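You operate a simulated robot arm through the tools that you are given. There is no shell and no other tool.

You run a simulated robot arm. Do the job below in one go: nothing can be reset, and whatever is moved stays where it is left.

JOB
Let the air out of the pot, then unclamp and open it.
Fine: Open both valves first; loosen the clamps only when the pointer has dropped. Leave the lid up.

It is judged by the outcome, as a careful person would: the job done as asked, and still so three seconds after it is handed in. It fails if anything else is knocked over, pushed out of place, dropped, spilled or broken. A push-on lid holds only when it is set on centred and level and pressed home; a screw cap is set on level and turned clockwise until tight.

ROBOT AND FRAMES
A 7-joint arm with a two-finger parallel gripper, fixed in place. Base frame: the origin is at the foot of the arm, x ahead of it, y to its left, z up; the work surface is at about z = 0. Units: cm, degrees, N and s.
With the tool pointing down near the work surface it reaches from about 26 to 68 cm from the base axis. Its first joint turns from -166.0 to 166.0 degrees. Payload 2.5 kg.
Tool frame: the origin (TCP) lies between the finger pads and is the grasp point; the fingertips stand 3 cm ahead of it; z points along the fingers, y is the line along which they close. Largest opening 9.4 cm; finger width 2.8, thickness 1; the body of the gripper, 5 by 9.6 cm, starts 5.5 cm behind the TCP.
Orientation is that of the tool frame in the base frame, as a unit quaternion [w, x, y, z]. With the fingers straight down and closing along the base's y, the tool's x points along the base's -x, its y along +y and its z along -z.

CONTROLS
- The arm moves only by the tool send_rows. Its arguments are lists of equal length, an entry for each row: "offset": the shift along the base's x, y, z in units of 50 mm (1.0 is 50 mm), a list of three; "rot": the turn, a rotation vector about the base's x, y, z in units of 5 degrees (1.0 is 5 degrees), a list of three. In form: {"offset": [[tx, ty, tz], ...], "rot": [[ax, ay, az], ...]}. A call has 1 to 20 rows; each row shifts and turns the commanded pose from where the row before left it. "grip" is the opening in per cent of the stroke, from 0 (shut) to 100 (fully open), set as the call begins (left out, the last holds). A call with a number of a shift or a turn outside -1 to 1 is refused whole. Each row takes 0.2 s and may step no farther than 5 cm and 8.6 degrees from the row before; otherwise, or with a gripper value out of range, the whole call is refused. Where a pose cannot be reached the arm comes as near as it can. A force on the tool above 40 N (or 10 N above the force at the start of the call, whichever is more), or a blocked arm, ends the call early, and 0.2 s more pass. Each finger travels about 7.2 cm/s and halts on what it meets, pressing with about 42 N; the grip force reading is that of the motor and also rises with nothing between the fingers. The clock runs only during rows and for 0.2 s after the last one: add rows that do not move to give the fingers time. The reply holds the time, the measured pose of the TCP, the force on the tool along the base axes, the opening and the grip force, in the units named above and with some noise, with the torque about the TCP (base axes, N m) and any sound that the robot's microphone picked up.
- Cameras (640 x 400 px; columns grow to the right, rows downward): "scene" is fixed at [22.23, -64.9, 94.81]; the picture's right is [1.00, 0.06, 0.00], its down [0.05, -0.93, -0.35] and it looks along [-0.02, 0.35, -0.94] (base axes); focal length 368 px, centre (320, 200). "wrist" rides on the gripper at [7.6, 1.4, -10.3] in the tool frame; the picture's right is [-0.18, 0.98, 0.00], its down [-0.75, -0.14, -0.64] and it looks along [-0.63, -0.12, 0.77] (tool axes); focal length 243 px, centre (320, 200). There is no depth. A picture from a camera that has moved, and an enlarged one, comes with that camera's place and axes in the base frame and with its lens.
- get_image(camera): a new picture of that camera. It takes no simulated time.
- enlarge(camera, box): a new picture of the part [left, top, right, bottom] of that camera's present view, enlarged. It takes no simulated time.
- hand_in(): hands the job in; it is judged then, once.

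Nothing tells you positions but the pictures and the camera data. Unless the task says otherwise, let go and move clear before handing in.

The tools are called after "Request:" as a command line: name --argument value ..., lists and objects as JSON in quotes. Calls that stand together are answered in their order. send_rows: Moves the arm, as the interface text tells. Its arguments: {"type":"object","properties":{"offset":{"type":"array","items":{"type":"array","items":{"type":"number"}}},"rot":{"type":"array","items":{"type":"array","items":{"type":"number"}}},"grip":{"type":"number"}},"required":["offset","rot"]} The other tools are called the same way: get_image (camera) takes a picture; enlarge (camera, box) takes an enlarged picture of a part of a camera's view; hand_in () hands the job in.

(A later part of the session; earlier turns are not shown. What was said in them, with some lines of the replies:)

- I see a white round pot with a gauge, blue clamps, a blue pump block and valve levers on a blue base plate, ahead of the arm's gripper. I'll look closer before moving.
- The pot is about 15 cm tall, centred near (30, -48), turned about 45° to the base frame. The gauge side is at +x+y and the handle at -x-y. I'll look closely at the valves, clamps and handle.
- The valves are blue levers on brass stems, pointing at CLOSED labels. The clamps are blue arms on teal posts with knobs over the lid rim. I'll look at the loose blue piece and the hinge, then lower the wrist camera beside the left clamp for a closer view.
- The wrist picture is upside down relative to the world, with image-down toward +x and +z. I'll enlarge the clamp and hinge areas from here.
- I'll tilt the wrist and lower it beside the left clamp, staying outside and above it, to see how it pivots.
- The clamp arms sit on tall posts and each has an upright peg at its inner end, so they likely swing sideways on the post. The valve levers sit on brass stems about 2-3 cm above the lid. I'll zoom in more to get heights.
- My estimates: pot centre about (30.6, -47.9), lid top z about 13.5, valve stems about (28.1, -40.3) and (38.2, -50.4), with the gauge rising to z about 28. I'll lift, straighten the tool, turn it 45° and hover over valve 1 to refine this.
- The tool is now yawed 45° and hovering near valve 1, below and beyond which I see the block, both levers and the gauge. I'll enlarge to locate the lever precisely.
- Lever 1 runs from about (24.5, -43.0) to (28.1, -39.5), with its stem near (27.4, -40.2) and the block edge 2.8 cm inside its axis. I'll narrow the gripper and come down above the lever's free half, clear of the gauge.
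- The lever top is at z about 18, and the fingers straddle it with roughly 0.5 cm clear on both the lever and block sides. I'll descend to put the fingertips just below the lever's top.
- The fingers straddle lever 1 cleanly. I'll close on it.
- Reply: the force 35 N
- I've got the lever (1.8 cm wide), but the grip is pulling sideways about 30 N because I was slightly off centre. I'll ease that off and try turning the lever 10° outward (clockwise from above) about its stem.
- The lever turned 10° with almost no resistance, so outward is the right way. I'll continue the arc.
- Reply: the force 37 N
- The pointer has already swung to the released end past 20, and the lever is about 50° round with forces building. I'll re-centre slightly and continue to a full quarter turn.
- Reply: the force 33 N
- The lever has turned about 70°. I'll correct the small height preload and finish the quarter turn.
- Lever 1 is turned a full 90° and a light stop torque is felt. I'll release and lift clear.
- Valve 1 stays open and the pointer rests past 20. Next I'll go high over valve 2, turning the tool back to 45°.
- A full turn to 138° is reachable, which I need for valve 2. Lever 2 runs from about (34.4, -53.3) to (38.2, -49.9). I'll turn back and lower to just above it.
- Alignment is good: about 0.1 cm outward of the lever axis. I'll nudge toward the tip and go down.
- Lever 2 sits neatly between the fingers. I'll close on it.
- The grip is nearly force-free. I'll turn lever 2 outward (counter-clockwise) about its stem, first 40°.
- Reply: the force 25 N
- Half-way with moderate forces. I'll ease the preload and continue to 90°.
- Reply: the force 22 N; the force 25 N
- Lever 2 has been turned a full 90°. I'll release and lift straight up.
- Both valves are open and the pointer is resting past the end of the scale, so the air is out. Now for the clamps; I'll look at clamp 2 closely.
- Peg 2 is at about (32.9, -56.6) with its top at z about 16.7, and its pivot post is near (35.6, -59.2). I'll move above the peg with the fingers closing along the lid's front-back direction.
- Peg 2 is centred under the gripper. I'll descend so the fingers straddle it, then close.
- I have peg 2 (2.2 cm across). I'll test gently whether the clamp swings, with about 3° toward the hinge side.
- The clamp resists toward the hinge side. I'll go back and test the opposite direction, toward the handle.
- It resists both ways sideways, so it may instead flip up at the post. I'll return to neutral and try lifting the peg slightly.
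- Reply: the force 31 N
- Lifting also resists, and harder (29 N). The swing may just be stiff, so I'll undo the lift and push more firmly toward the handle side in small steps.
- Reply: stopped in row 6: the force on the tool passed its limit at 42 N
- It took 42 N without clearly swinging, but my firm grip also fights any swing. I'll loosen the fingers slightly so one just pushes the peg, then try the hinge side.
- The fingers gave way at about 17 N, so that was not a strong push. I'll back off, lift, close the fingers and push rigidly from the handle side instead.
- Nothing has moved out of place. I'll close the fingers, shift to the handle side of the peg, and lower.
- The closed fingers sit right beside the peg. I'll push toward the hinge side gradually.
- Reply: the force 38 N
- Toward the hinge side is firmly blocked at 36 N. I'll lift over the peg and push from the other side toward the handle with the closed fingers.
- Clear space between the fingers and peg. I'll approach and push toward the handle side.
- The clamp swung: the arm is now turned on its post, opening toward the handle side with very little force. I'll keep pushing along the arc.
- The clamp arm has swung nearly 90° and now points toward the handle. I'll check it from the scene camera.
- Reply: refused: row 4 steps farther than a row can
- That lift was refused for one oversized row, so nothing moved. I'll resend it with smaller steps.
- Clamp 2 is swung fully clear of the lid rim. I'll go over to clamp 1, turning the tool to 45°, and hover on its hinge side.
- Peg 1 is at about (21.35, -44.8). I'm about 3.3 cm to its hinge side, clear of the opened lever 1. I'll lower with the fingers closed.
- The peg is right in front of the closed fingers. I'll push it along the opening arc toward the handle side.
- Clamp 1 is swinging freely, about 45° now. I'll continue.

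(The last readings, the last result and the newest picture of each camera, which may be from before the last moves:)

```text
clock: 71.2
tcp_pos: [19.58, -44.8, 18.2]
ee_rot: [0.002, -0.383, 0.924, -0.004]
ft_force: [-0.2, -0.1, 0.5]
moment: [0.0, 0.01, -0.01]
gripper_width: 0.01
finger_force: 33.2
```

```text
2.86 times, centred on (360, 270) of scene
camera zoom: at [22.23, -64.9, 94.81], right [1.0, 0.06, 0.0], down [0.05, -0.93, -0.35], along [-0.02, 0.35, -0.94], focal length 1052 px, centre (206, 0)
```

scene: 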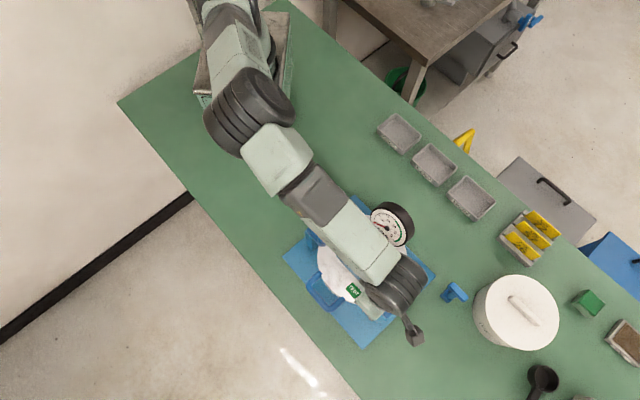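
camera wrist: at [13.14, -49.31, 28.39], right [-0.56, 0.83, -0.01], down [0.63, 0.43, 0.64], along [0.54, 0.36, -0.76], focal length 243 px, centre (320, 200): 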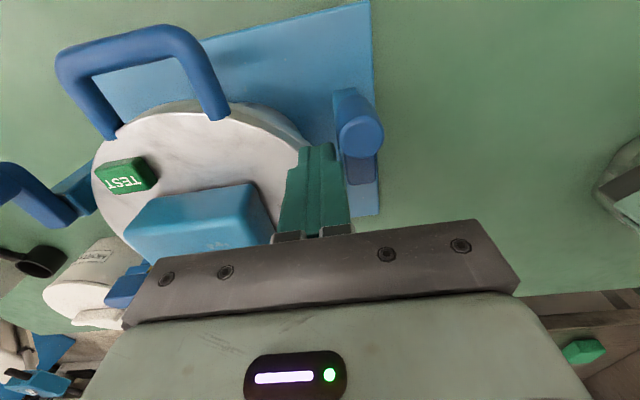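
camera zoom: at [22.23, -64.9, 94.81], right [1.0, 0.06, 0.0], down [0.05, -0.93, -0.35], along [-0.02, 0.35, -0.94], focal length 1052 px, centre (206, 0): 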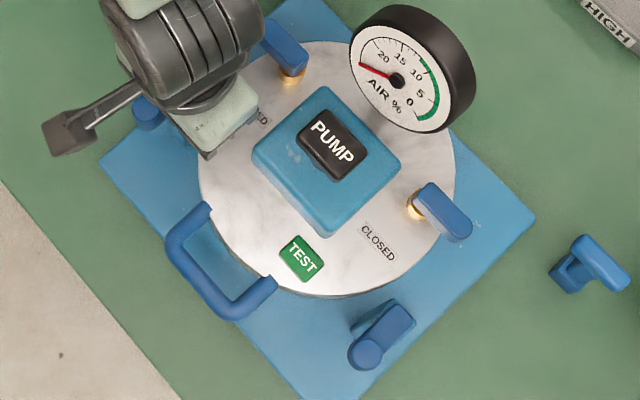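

Both clamps are swung clear. I'll lift up and reposition above the handle on the front edge, turning the tool to -45° so the fingers can straddle the bar.

Request:
send_rows --offset '[[0.05, 0.05, 0.5], [0, 0, 1], [0, 0, 1], [0, 0, 1], [0, 0, 0]]' --rot '[[0, 0, 0], [0, 0, 0], [0, 0, 0], [0, 0, 0], [0, 0, 0]]'

Request:
enlarge --camera "wrist" --box '[40, 0, 400, 200]'

Request:
send_rows --offset '[[0.01, -0.12, 0], [0.01, -0.12, 0], [0.01, -0.12, 0], [0.01, -0.12, 0], [0.01, -0.12, 0], [0.01, -0.12, 0], [0.01, -0.12, 0], [0.01, -0.12, 0], [0.01, -0.12, 0], [0.01, -0.12, 0], [0.01, -0.12, 0], [0.01, -0.12, 0], [0.01, -0.12, 0], [0.01, -0.12, 0], [0.01, -0.12, 0], [0.01, -0.12, 0], [0.01, -0.12, 0], [0.01, -0.12, 0], [0, 0, 0]]' --rot '[[0, 0, -1], [0, 0, -1], [0, 0, -1], [0, 0, -1], [0, 0, -1], [0, 0, -1], [0, 0, -1], [0, 0, -1], [0, 0, -1], [0, 0, -1], [0, 0, -1], [0, 0, -1], [0, 0, -1], [0, 0, -1], [0, 0, -1], [0, 0, -1], [0, 0, -1], [0, 0, -1], [0, 0, 0]]'

Request:
get_image --camera "wrist"

Request:
enlarge --camera "scene" --box '[280, 190, 440, 340]'

```text
clock: 72.4
tcp_pos: [20.0, -44.52, 35.82]
ee_rot: [0.003, -0.383, 0.924, -0.003]
ft_force: [-0.1, -0.3, 0.2]
moment: [0.01, -0.01, -0.03]
gripper_width: 0.0
finger_force: 33.4
```

```text
1.78 times, centred on (220, 100) of wrist
camera zoom: at [13.46, -48.93, 46.01], right [-0.56, 0.83, -0.01], down [0.63, 0.43, 0.65], along [0.54, 0.36, -0.76], focal length 431 px, centre (498, 378)
```

zoom: 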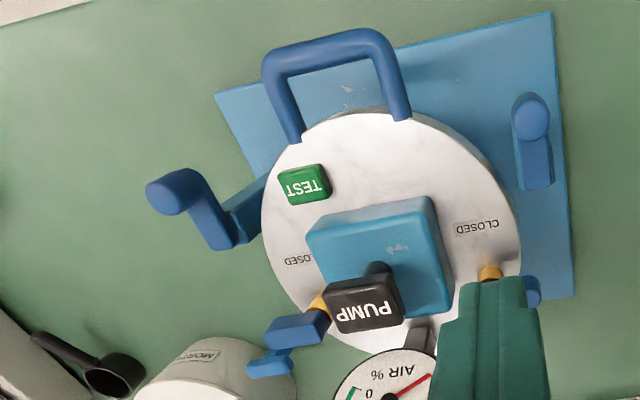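

```text
clock: 76.4
tcp_pos: [20.73, -55.4, 35.58]
ee_rot: [0.0, 0.385, 0.923, -0.004]
ft_force: [0.6, -0.6, -0.4]
moment: [0.0, 0.0, 0.03]
gripper_width: 0.0
finger_force: 32.5
```

```text
taken
camera wrist: at [16.44, -49.05, 45.93], right [0.83, 0.56, -0.01], down [0.43, -0.63, 0.64], along [0.36, -0.54, -0.76], focal length 243 px, centre (320, 200)
```

wrist: 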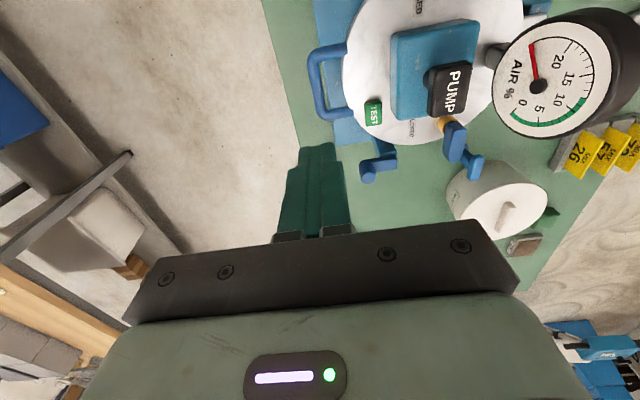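

```text
2.67 times, centred on (360, 265) of scene
camera zoom: at [22.23, -64.9, 94.81], right [1.0, 0.06, 0.0], down [0.05, -0.93, -0.35], along [-0.02, 0.35, -0.94], focal length 982 px, centre (213, 27)
```

zoom: 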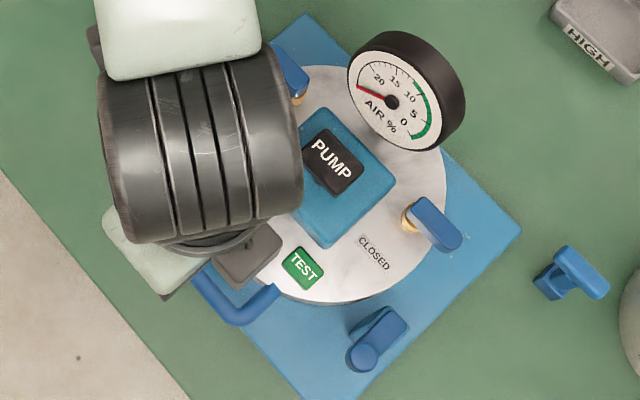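

Both clamp arms are well clear of the rim. The handle bar is at about (20.75, -56.5, 14). I'll set a modest opening and lower to just above it.

Request:
send_rows --offset '[[0, -0.22, 0], [0, 0, -0.8], [0, 0, -0.8], [0, 0, -0.8], [0, 0, 0]]' --rot '[[0, 0, 0], [0, 0, 0], [0, 0, 0], [0, 0, 0], [0, 0, 0]]' --grip 27

Request:
get_image --camera "wrist"

Request:
enlarge --camera "wrist" --box '[240, 60, 420, 240]'

```text
clock: 77.6
tcp_pos: [20.65, -56.39, 23.66]
ee_rot: [0.0, 0.383, 0.924, -0.003]
ft_force: [0.1, 0.2, 0.1]
moment: [0.04, -0.04, 0.01]
gripper_width: 2.52
finger_force: 0.1
```

```text
taken
camera wrist: at [16.31, -50.07, 33.87], right [0.83, 0.56, -0.01], down [0.43, -0.63, 0.64], along [0.36, -0.54, -0.76], focal length 243 px, centre (320, 200)
```

wrist: 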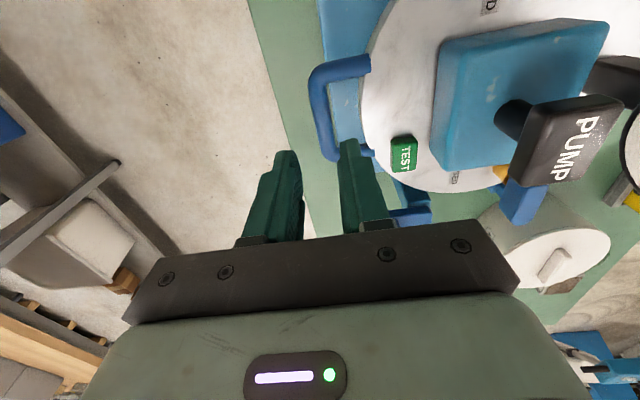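

```text
2.22 times, centred on (330, 150) of wrist
camera zoom: at [16.31, -50.07, 33.87], right [0.83, 0.56, -0.01], down [0.43, -0.63, 0.64], along [0.36, -0.54, -0.76], focal length 539 px, centre (298, 311)
```

zoom: 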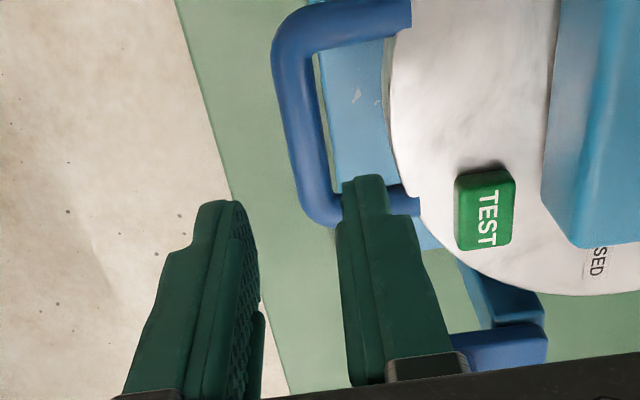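

The handle bar is about 0.2 cm from the gripper centre, and the lid rim leaves room for the inner finger. I'll shift slightly and descend around the bar.

Request:
send_rows --offset '[[0.026, 0.026, -0.5], [0, 0, -0.4], [0, 0, -0.3], [0, 0, -0.2], [0, 0, -0.14], [0, 0, -0.09], [0, 0, 0]]' --rot '[[0, 0, 0], [0, 0, 0], [0, 0, 0], [0, 0, 0], [0, 0, 0], [0, 0, 0], [0, 0, 0]]'

Request:
get_image --camera "wrist"

Request:
enlarge --camera "wrist" --box '[240, 60, 420, 240]'

```text
clock: 79.2
tcp_pos: [20.78, -56.46, 15.64]
ee_rot: [0.0, 0.382, 0.924, -0.004]
ft_force: [0.1, 1.2, -0.6]
moment: [-0.02, -0.02, 0.03]
gripper_width: 2.52
finger_force: 0.1
```

```text
taken
camera wrist: at [16.5, -50.0, 25.78], right [0.83, 0.56, -0.01], down [0.43, -0.63, 0.65], along [0.36, -0.54, -0.76], focal length 243 px, centre (320, 200)
```

wrist: 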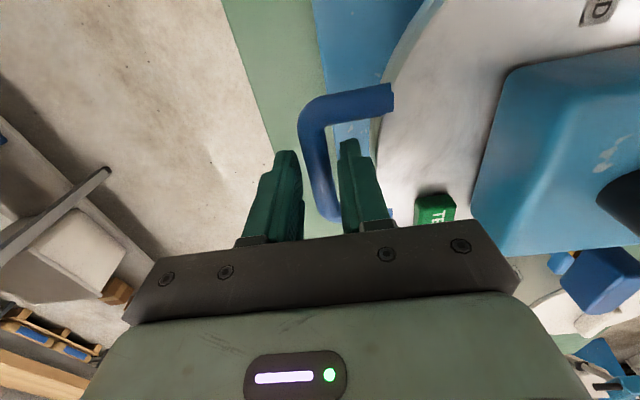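

```text
2.22 times, centred on (330, 150) of wrist
camera zoom: at [16.5, -50.0, 25.78], right [0.83, 0.56, -0.01], down [0.43, -0.63, 0.65], along [0.36, -0.54, -0.76], focal length 539 px, centre (298, 311)
```

zoom: 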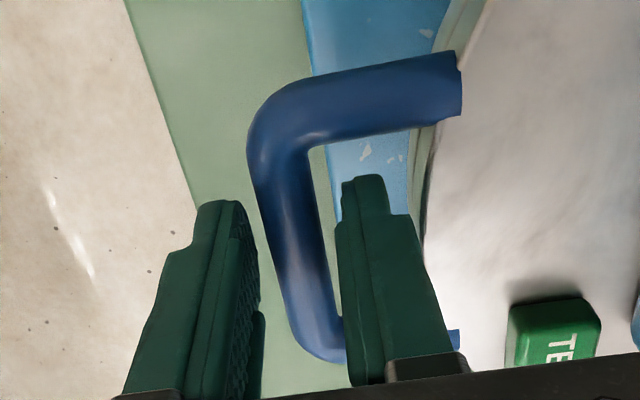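

The fingers straddle the handle bar with the inner finger inside the loop. I'll close on it.

Request:
send_rows --offset '[[0, 0, 0], [0, 0, 0], [0, 0, 0]]' --rot '[[0, 0, 0], [0, 0, 0], [0, 0, 0]]' --grip 5

```text
clock: 80.0
tcp_pos: [20.93, -56.38, 15.46]
ee_rot: [-0.001, 0.382, 0.924, -0.005]
ft_force: [-1.8, -4.1, -2.8]
moment: [-0.05, 0.06, 1.42]
gripper_width: 1.5
finger_force: 45.1
```

I'm holding the bar (1.5 cm thick). I'll relieve the small yaw twist and lift the handle about 4° as a test.

Request:
send_rows --offset '[[0, 0, 0], [0.001, 0.001, 0.084], [0.002, 0.002, 0.084], [0.003, 0.003, 0.084], [0.004, 0.004, 0.084], [0, 0, 0]]' --rot '[[0, 0, 0.2], [0, 0, 0], [0, 0, 0], [0, 0, 0], [0, 0, 0], [0, 0, 0]]'

Request:
enlarge --camera "scene" --box '[280, 190, 440, 340]'

Request:
get_image --camera "wrist"

```text
clock: 81.4
tcp_pos: [20.86, -56.43, 17.22]
ee_rot: [-0.001, 0.375, 0.927, -0.004]
ft_force: [-8.7, -8.0, -6.1]
moment: [0.2, 0.66, 0.76]
gripper_width: 1.47
finger_force: 45.0
```

```text
2.67 times, centred on (360, 265) of scene
camera zoom: at [22.23, -64.9, 94.81], right [1.0, 0.06, 0.0], down [0.05, -0.93, -0.35], along [-0.02, 0.35, -0.94], focal length 982 px, centre (213, 27)
```

zoom: 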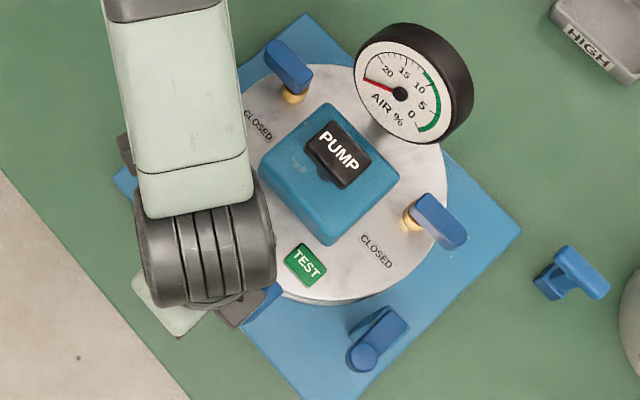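

```text
taken
camera wrist: at [16.43, -50.04, 27.44], right [0.82, 0.58, -0.01], down [0.45, -0.62, 0.64], along [0.37, -0.53, -0.76], focal length 243 px, centre (320, 200)
```

wrist: 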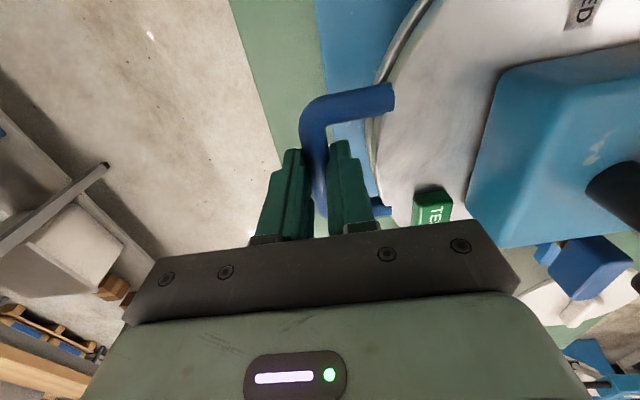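

The lid is lifting with only light resistance; the sideways force says the hinge is slightly higher than the bar. I'll correct for that and continue the arc.

Request:
send_rows --offset '[[-0.021, -0.021, 0], [0, 0, 0.211], [0.0062, 0.0061, 0.211], [0.0127, 0.0126, 0.2106], [0.0192, 0.019, 0.2092], [0, 0, 0]]' --rot '[[0, 0, 0], [0, 0, 0], [0, 0, 0], [0, 0, 0], [0, 0, 0], [0, 0, 0]]'

Request:
enlarge --camera "scene" --box '[280, 190, 440, 340]'

```text
clock: 82.8
tcp_pos: [21.38, -55.89, 21.32]
ee_rot: [-0.001, 0.374, 0.928, 0.0]
ft_force: [7.7, 31.5, -13.0]
moment: [0.4, -0.42, 0.25]
gripper_width: 1.47
finger_force: 45.0
```

```text
2.67 times, centred on (360, 265) of scene
camera zoom: at [22.23, -64.9, 94.81], right [1.0, 0.06, 0.0], down [0.05, -0.93, -0.35], along [-0.02, 0.35, -0.94], focal length 982 px, centre (213, 27)
```

zoom: 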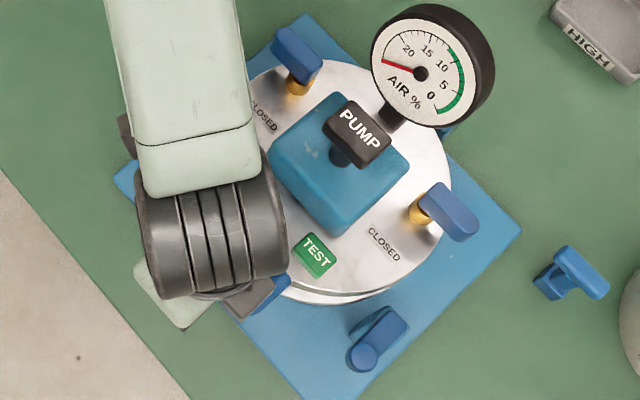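

The lid is up about 14°. The force shows the bar wants to move more toward the hinge side, so I'll correct and continue in short arcs.

Request:
send_rows --offset '[[0.039, 0.07, 0], [0.0365, 0.0361, 0.1984], [0.0427, 0.0422, 0.196], [0.0486, 0.0481, 0.1932], [0.0546, 0.054, 0.19], [0, 0, 0]]' --rot '[[0, 0, 0], [0, 0, 0], [0, 0, 0], [0, 0, 0], [0, 0, 0], [0, 0, 0]]'

```text
clock: 84.2
tcp_pos: [22.2, -54.93, 25.23]
ee_rot: [0.001, 0.375, 0.927, -0.004]
ft_force: [14.5, 9.4, -12.8]
moment: [-0.04, -0.6, 0.44]
gripper_width: 1.45
finger_force: 44.9
```

Request:
send_rows --offset '[[0.036, 0.034, 0], [0.0766, 0.0758, 0.2432], [0.0856, 0.0846, 0.2372], [0.0943, 0.0932, 0.2306], [0.1027, 0.1015, 0.2234], [0.1109, 0.1097, 0.2154], [0, 0, 0]]' --rot '[[0, 0, 0], [0, 0, 0], [0, 0, 0], [0, 0, 0], [0, 0, 0], [0, 0, 0], [0, 0, 0]]'

Request:
get_image --camera "scene"

Request:
get_image --camera "wrist"

```text
clock: 85.8
tcp_pos: [24.61, -52.59, 31.2]
ee_rot: [0.001, 0.376, 0.927, -0.006]
ft_force: [-2.2, -17.6, 6.2]
moment: [-0.24, 0.37, 0.36]
gripper_width: 1.49
finger_force: 44.7
```

```text
taken
```

scene: 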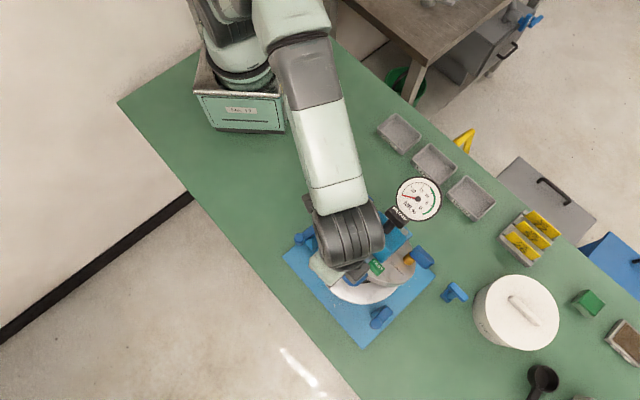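

```text
taken
camera wrist: at [20.09, -46.32, 41.37], right [0.82, 0.58, -0.01], down [0.44, -0.62, 0.65], along [0.37, -0.53, -0.76], focal length 243 px, centre (320, 200)
```

wrist: 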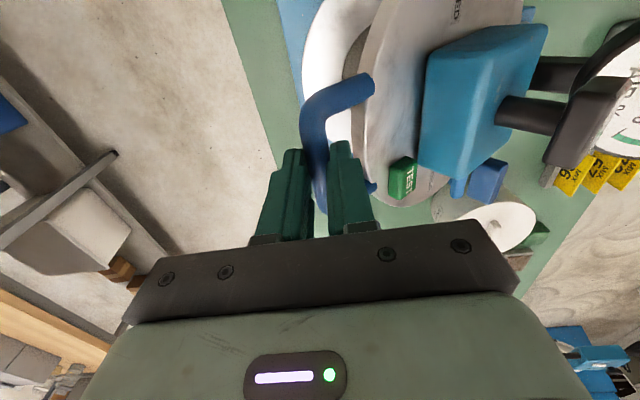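

The lid is at about 37° and tracking well. I'll continue up the arc.

Request:
send_rows --offset '[[-0.006, -0.035, 0.02], [0.1204, 0.119, 0.2106], [0.128, 0.1266, 0.2014], [0.1354, 0.1339, 0.1917], [0.1423, 0.1407, 0.1815], [0.1489, 0.1472, 0.1708], [0.155, 0.1533, 0.1596], [0, 0, 0]]' --rot '[[0, 0, 0], [0, 0, 0], [0, 0, 0], [0, 0, 0], [0, 0, 0], [0, 0, 0], [0, 0, 0], [0, 0, 0]]'

Request:
get_image --camera "wrist"

Request:
enlarge --camera "scene" --box '[270, 150, 490, 340]'

```text
clock: 87.6
tcp_pos: [28.76, -48.54, 36.67]
ee_rot: [-0.001, 0.374, 0.927, -0.003]
ft_force: [-17.7, 16.7, -2.8]
moment: [0.23, 0.22, -0.54]
gripper_width: 1.49
finger_force: 45.6
```

```text
taken
camera wrist: at [24.35, -42.25, 46.93], right [0.82, 0.58, -0.01], down [0.45, -0.62, 0.64], along [0.37, -0.53, -0.77], focal length 243 px, centre (320, 200)
```

wrist: 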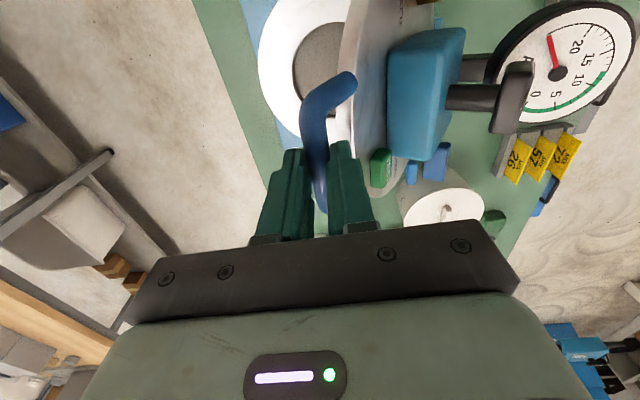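

```text
2.11 times, centred on (380, 245) of scene
camera zoom: at [22.23, -64.9, 94.81], right [1.0, 0.06, 0.0], down [0.05, -0.93, -0.35], along [-0.02, 0.35, -0.94], focal length 775 px, centre (194, 105)
```

zoom: 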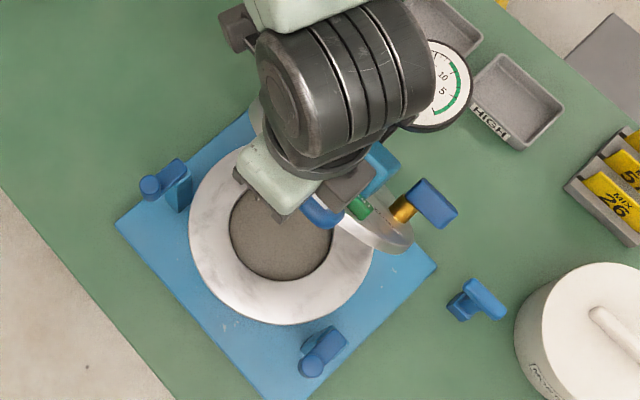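

The lid is at about 55° and the pot is open below, with concrete inside. I'll keep going up.

Request:
send_rows --offset '[[-0.02, 0.02, 0], [0.1601, 0.1583, 0.1474], [0.1654, 0.1635, 0.1354], [0.1702, 0.1683, 0.123], [0.1746, 0.1727, 0.1104], [0.1785, 0.1765, 0.0974], [0.1819, 0.1798, 0.084], [0, 0, 0]]' --rot '[[0, 0, 0], [0, 0, 0], [0, 0, 0], [0, 0, 0], [0, 0, 0], [0, 0, 0], [0, 0, 0], [0, 0, 0]]'

Request:
get_image --camera "wrist"

Request:
enlarge --camera "scene" --box '[270, 130, 490, 340]'

```text
clock: 89.4
tcp_pos: [33.83, -43.45, 40.25]
ee_rot: [-0.001, 0.375, 0.927, -0.003]
ft_force: [13.2, -0.8, -34.0]
moment: [-0.1, -0.41, -1.27]
gripper_width: 1.51
finger_force: 45.0
```

```text
taken
camera wrist: at [29.4, -37.12, 50.41], right [0.82, 0.58, -0.01], down [0.45, -0.62, 0.64], along [0.37, -0.53, -0.77], focal length 243 px, centre (320, 200)
```

wrist: 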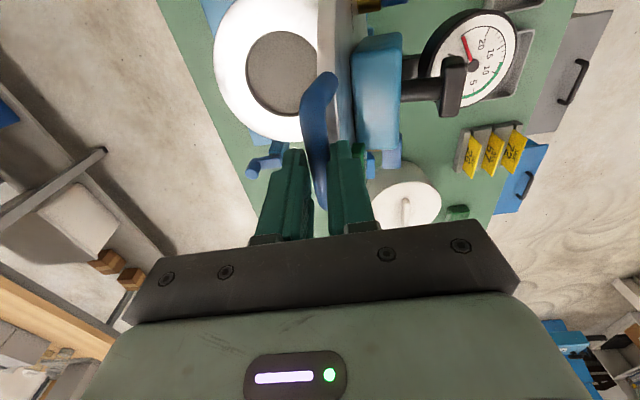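

```text
1.90 times, centred on (380, 235) of scene
camera zoom: at [22.23, -64.9, 94.81], right [1.0, 0.06, 0.0], down [0.05, -0.93, -0.35], along [-0.02, 0.35, -0.94], focal length 701 px, centre (206, 133)
```

zoom: 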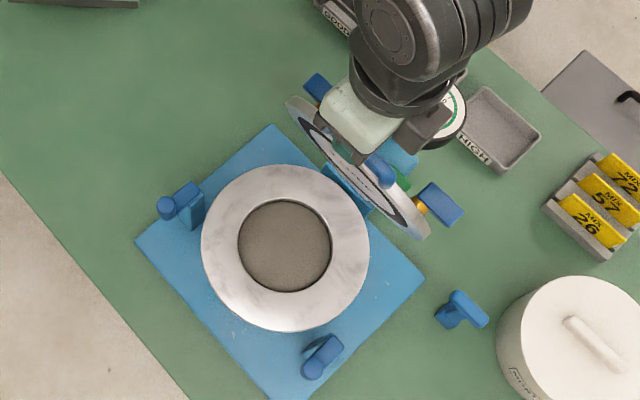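

The lid is at about 73° and the vertical direction is stiff, so I'll make smaller corrections from here.

Request:
send_rows --offset '[[0.02, 0.008, -0.014], [0.1541, 0.1524, 0.061], [0.1559, 0.1541, 0.0514], [0.1573, 0.1555, 0.0418], [0, 0, 0]]' --rot '[[0, 0, 0], [0, 0, 0], [0, 0, 0], [0, 0, 0], [0, 0, 0]]'

```text
clock: 90.6
tcp_pos: [36.2, -41.03, 40.96]
ee_rot: [-0.002, 0.376, 0.927, -0.003]
ft_force: [-2.8, 5.5, -18.8]
moment: [0.05, 0.1, -1.2]
gripper_width: 1.51
finger_force: 45.4
```

Request:
send_rows --offset '[[0.0, 0.0, -0.008], [0.1586, 0.1568, 0.0313], [0.1594, 0.1576, 0.0216], [0.1599, 0.1581, 0.0118], [0.1601, 0.1583, 0.002], [0, 0, 0]]' --rot '[[0, 0, 0], [0, 0, 0], [0, 0, 0], [0, 0, 0], [0, 0, 0], [0, 0, 0]]'

Request:
get_image --camera "wrist"

Request:
enlarge --camera "scene" --box '[270, 100, 510, 340]'

```text
clock: 92.2
tcp_pos: [39.66, -37.95, 41.76]
ee_rot: [0.007, 0.375, 0.927, -0.005]
ft_force: [1.1, 2.5, 3.4]
moment: [0.13, -0.04, 0.01]
gripper_width: 0.62
finger_force: 1.3
stopped in row 6: the force on the tool passed its limit at 42 N (the readings are from after the stop); the commanded pose is now the measured one
```

```text
taken
camera wrist: at [35.08, -31.6, 51.81], right [0.81, 0.58, 0.0], down [0.44, -0.61, 0.66], along [0.38, -0.53, -0.75], focal length 243 px, centre (320, 200)
```

wrist: 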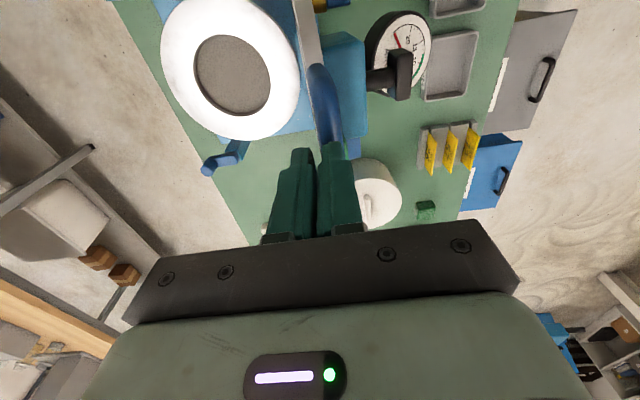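

```text
1.67 times, centred on (390, 220) of scene
camera zoom: at [22.23, -64.9, 94.81], right [1.0, 0.06, 0.0], down [0.05, -0.93, -0.35], along [-0.02, 0.35, -0.94], focal length 613 px, centre (203, 167)
```

zoom: 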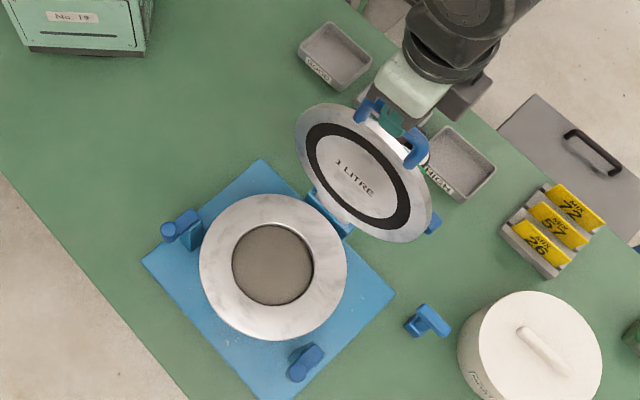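

The bar slipped out of the fingertips near the top, and the lid looks upright. I'll look closely before moving anything.

Request:
enlarge --camera "wrist" --box '[230, 0, 450, 250]'

Request:
enlarge --camera "scene" --box '[370, 120, 470, 230]'

```text
1.60 times, centred on (340, 125) of wrist
camera zoom: at [35.08, -31.6, 51.81], right [0.81, 0.58, 0.0], down [0.44, -0.61, 0.66], along [0.38, -0.53, -0.75], focal length 388 px, centre (288, 320)
```

zoom: 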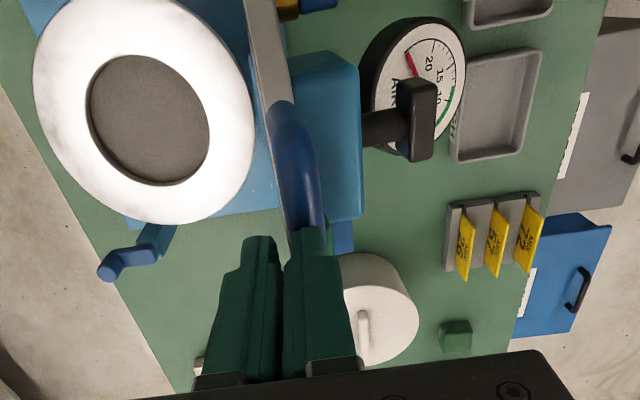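

```text
3.64 times, centred on (420, 175) of scene
camera zoom: at [22.23, -64.9, 94.81], right [1.0, 0.06, 0.0], down [0.05, -0.93, -0.35], along [-0.02, 0.35, -0.94], focal length 1338 px, centre (-44, 291)
```

zoom: 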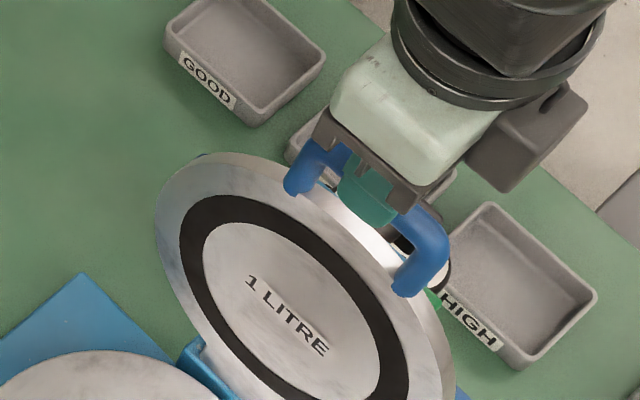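

The lid seems just past vertical. I'll hold still for a moment and see whether it rests there.

Request:
send_rows --offset '[[0, 0, 0]]' --rot '[[0, 0, 0]]'

Request:
enlarge --camera "wrist" --box '[230, 0, 450, 250]'

Request:
enlarge --camera "scene" --box '[370, 120, 470, 230]'

```text
clock: 92.6
tcp_pos: [39.68, -37.93, 41.74]
ee_rot: [0.008, 0.374, 0.927, -0.006]
ft_force: [0.7, 2.5, 5.1]
moment: [0.14, -0.08, -0.03]
gripper_width: 0.63
finger_force: 1.4
```

```text
1.60 times, centred on (340, 125) of wrist
camera zoom: at [35.07, -31.62, 51.8], right [0.81, 0.58, 0.0], down [0.44, -0.61, 0.66], along [0.38, -0.54, -0.75], focal length 388 px, centre (288, 320)
```

zoom: 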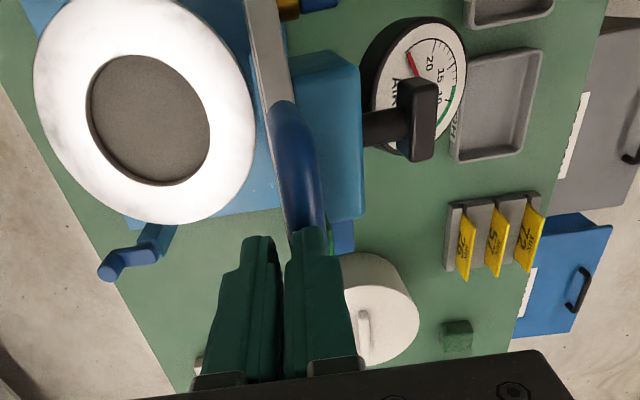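

```text
3.64 times, centred on (420, 175) of scene
camera zoom: at [22.23, -64.9, 94.81], right [1.0, 0.06, 0.0], down [0.05, -0.93, -0.35], along [-0.02, 0.35, -0.94], focal length 1338 px, centre (-44, 291)
```

zoom: 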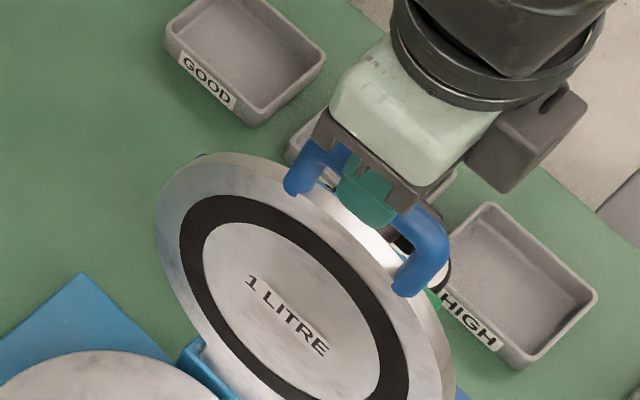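

By my geometry the lid sits about 3° past vertical, resting there with the right fingertip just touching the top of the bar. I'll lift straight up and watch that the lid stays.

Request:
send_rows --offset '[[0, 0, 0.1], [0, 0, 0.2], [0, 0, 0.4], [0, 0, 0]]' --rot '[[0, 0, 0], [0, 0, 0], [0, 0, 0], [0, 0, 0]]'

Request:
enlarge --camera "wrist" --box '[230, 0, 450, 250]'

Request:
enlarge --camera "scene" --box '[370, 120, 470, 230]'

```text
clock: 93.6
tcp_pos: [39.56, -38.09, 45.32]
ee_rot: [0.006, 0.375, 0.927, -0.006]
ft_force: [0.5, -0.3, -0.1]
moment: [0.0, -0.02, 0.02]
gripper_width: 0.46
finger_force: 0.1
```

```text
1.60 times, centred on (340, 125) of wrist
camera zoom: at [35.01, -31.65, 55.33], right [0.82, 0.58, 0.0], down [0.44, -0.61, 0.66], along [0.38, -0.54, -0.76], focal length 388 px, centre (288, 320)
```

zoom: 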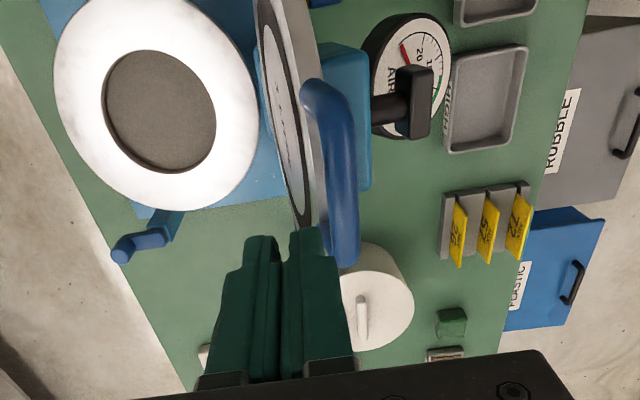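

```text
3.64 times, centred on (420, 175) of scene
camera zoom: at [22.23, -64.9, 94.81], right [1.0, 0.06, 0.0], down [0.05, -0.93, -0.35], along [-0.02, 0.35, -0.94], focal length 1338 px, centre (-44, 291)
```

zoom: 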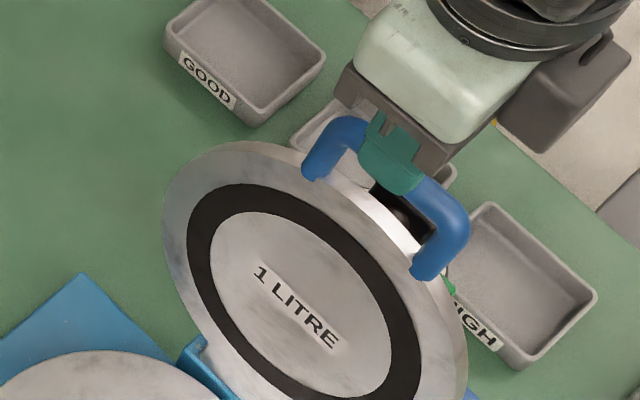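

The lid has leaned a little further back, away from the pot. I'll hold and check whether it has settled against its stop.

Request:
send_rows --offset '[[0, 0, 0.3], [0, 0, 0], [0, 0, 0], [0, 0, 0]]' --rot '[[0, 0, 0], [0, 0, 0], [0, 0, 0], [0, 0, 0]]'

Request:
enlarge --camera "scene" --box '[370, 120, 470, 230]'

Request:
get_image --camera "wrist"

```text
clock: 94.6
tcp_pos: [39.54, -38.04, 46.62]
ee_rot: [0.007, 0.375, 0.927, -0.006]
ft_force: [0.1, 1.0, -0.2]
moment: [0.01, -0.04, 0.02]
gripper_width: 0.48
finger_force: 0.1
```

```text
3.64 times, centred on (420, 175) of scene
camera zoom: at [22.23, -64.9, 94.81], right [1.0, 0.06, 0.0], down [0.05, -0.93, -0.35], along [-0.02, 0.35, -0.94], focal length 1338 px, centre (-44, 291)
```

zoom: 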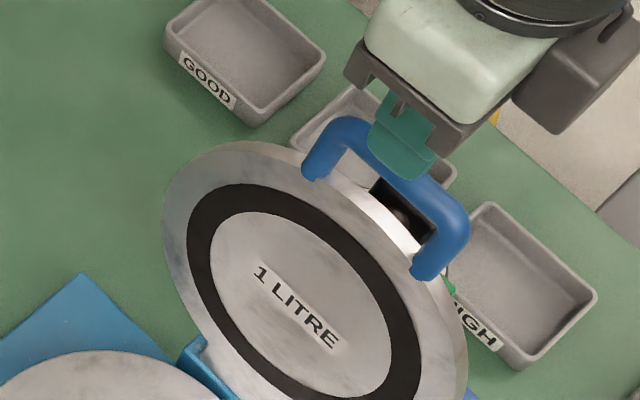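

```text
taken
camera wrist: at [34.98, -31.65, 56.8], right [0.81, 0.58, 0.0], down [0.44, -0.61, 0.66], along [0.38, -0.54, -0.76], focal length 243 px, centre (320, 200)
```

wrist: 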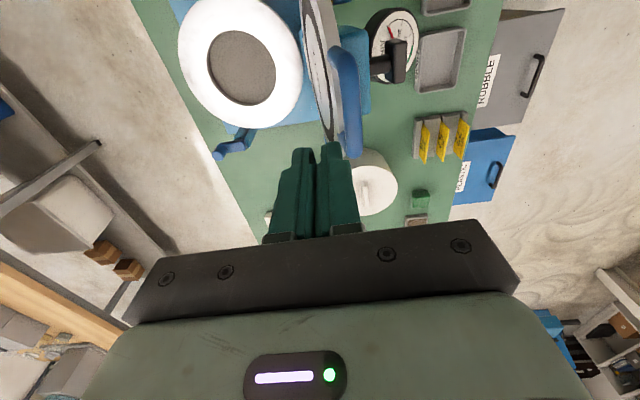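

The lid is settled and unchanged between pictures, leaning back against its stop. I'll move the arm up and clear, then check the whole scene.

Request:
send_rows --offset '[[0, 0, 0.9], [0, 0, 0.9], [-0.5, 0.3, 0.5], [-0.7, 0.4, 0], [-0.7, 0.4, 0], [-0.7, 0.4, 0], [0, 0, 0], [0, 0, 0], [0, 0, 0]]' --rot '[[0, 0, 0], [0, 0, 0], [0, 0, 0], [0, 0, 0], [0, 0, 0], [0, 0, 0], [0, 0, 0], [0, 0, 0], [0, 0, 0]]'

Request:
get_image --camera "scene"

Request:
enlarge --camera "scene" --box '[280, 130, 480, 340]'

Request:
get_image --camera "wrist"

```text
clock: 96.6
tcp_pos: [26.65, -30.76, 58.16]
ee_rot: [0.007, 0.374, 0.927, -0.005]
ft_force: [0.0, -0.3, -0.9]
moment: [0.02, 0.0, 0.0]
gripper_width: 0.44
finger_force: 0.0
```

```text
taken
```

scene: 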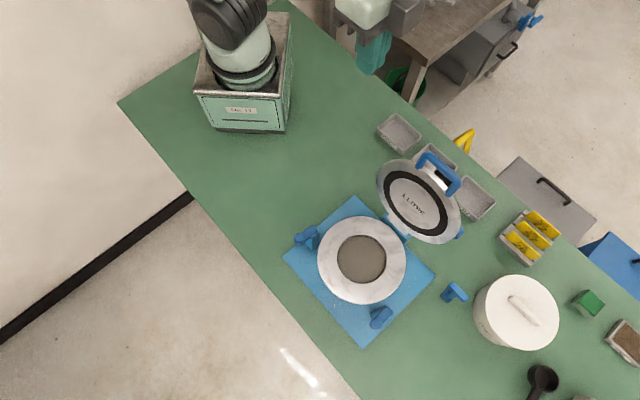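

```text
1.90 times, centred on (380, 235) of scene
camera zoom: at [22.23, -64.9, 94.81], right [1.0, 0.06, 0.0], down [0.05, -0.93, -0.35], along [-0.02, 0.35, -0.94], focal length 701 px, centre (206, 133)
```

zoom: 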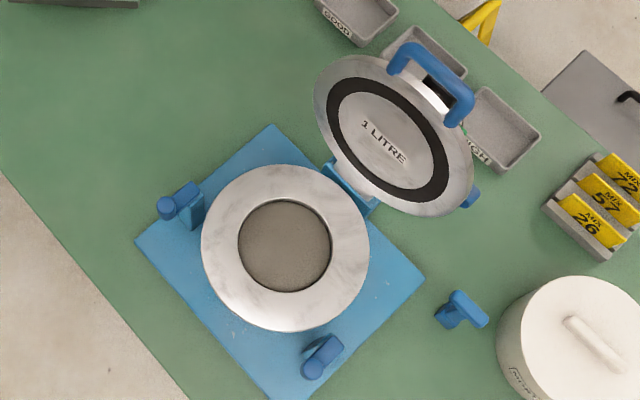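

```text
taken
camera wrist: at [22.01, -24.25, 68.28], right [0.81, 0.58, 0.0], down [0.44, -0.61, 0.66], along [0.38, -0.54, -0.76], focal length 243 px, centre (320, 200)
```

wrist: 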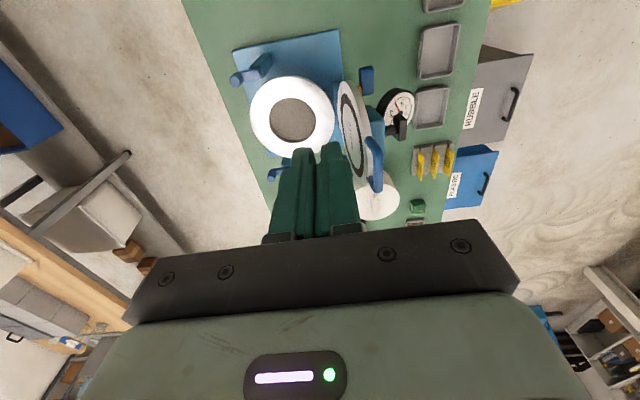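

Request:
enlarge --camera "wrist" --box '[220, 20, 460, 220]'

Request:
send_rows --offset '[[0, 0, 0], [0, 0, 0], [0, 0, 0], [0, 0, 0], [0, 0, 0]]' --rot '[[0, 0, 0], [0, 0, 0], [0, 0, 0], [0, 0, 0], [0, 0, 0]]'

Request:
enlarge --camera "scene" --box '[280, 130, 480, 340]'

```text
2.00 times, centred on (340, 120) of wrist
camera zoom: at [22.01, -24.25, 68.28], right [0.81, 0.58, 0.0], down [0.44, -0.61, 0.66], along [0.38, -0.54, -0.76], focal length 485 px, centre (280, 360)
```

zoom: 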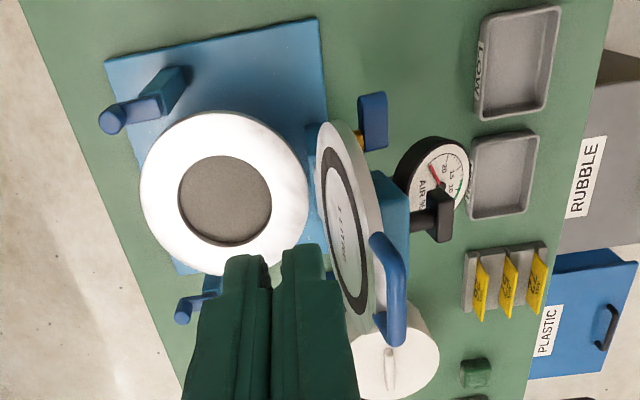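

```text
clock: 97.8
tcp_pos: [26.5, -30.57, 58.23]
ee_rot: [0.007, 0.374, 0.927, -0.006]
ft_force: [0.5, -0.2, 0.0]
moment: [0.0, 0.02, 0.01]
gripper_width: 0.47
finger_force: 0.1
```

```text
1.90 times, centred on (380, 235) of scene
camera zoom: at [22.23, -64.9, 94.81], right [1.0, 0.06, 0.0], down [0.05, -0.93, -0.35], along [-0.02, 0.35, -0.94], focal length 701 px, centre (206, 133)
```

zoom: 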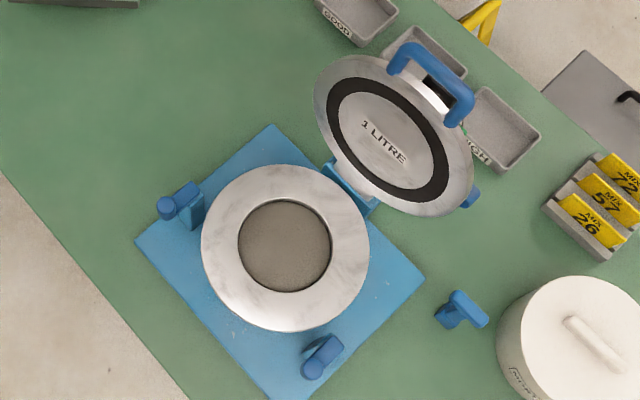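

Both valves are open, the pointer is at the released end, both clamps are swung clear and the lid rests open against its stop. Nothing else has moved and the arm is clear, so I'm handing in.

Request:
hand_in

```text
The job is handed in.
```

The air is out of the pot, both clamps are off, and the lid is open and standing up on its own. I've handed the job in.

- **Valves:** I turned both levers a full quarter turn, away from their CLOSED marks. The pointer swung past 20 to the end of the scale and stayed there before I touched the clamps.
- **Clamps:** Both arms are swung about 90° toward the handle side and sit clear of the lid. I pulled and pushed on one of them in the wrong direction first, at up to 42 N, before finding which way it opens.
- **Lid:** I lifted it by the handle until it was just past vertical. There the bar slipped out of the fingers and the lid leaned back onto its stop. It hadn't moved in the pictures I took over the next three seconds or so.

In the last pictures nothing else on the table looked disturbed, and the arm was clear.
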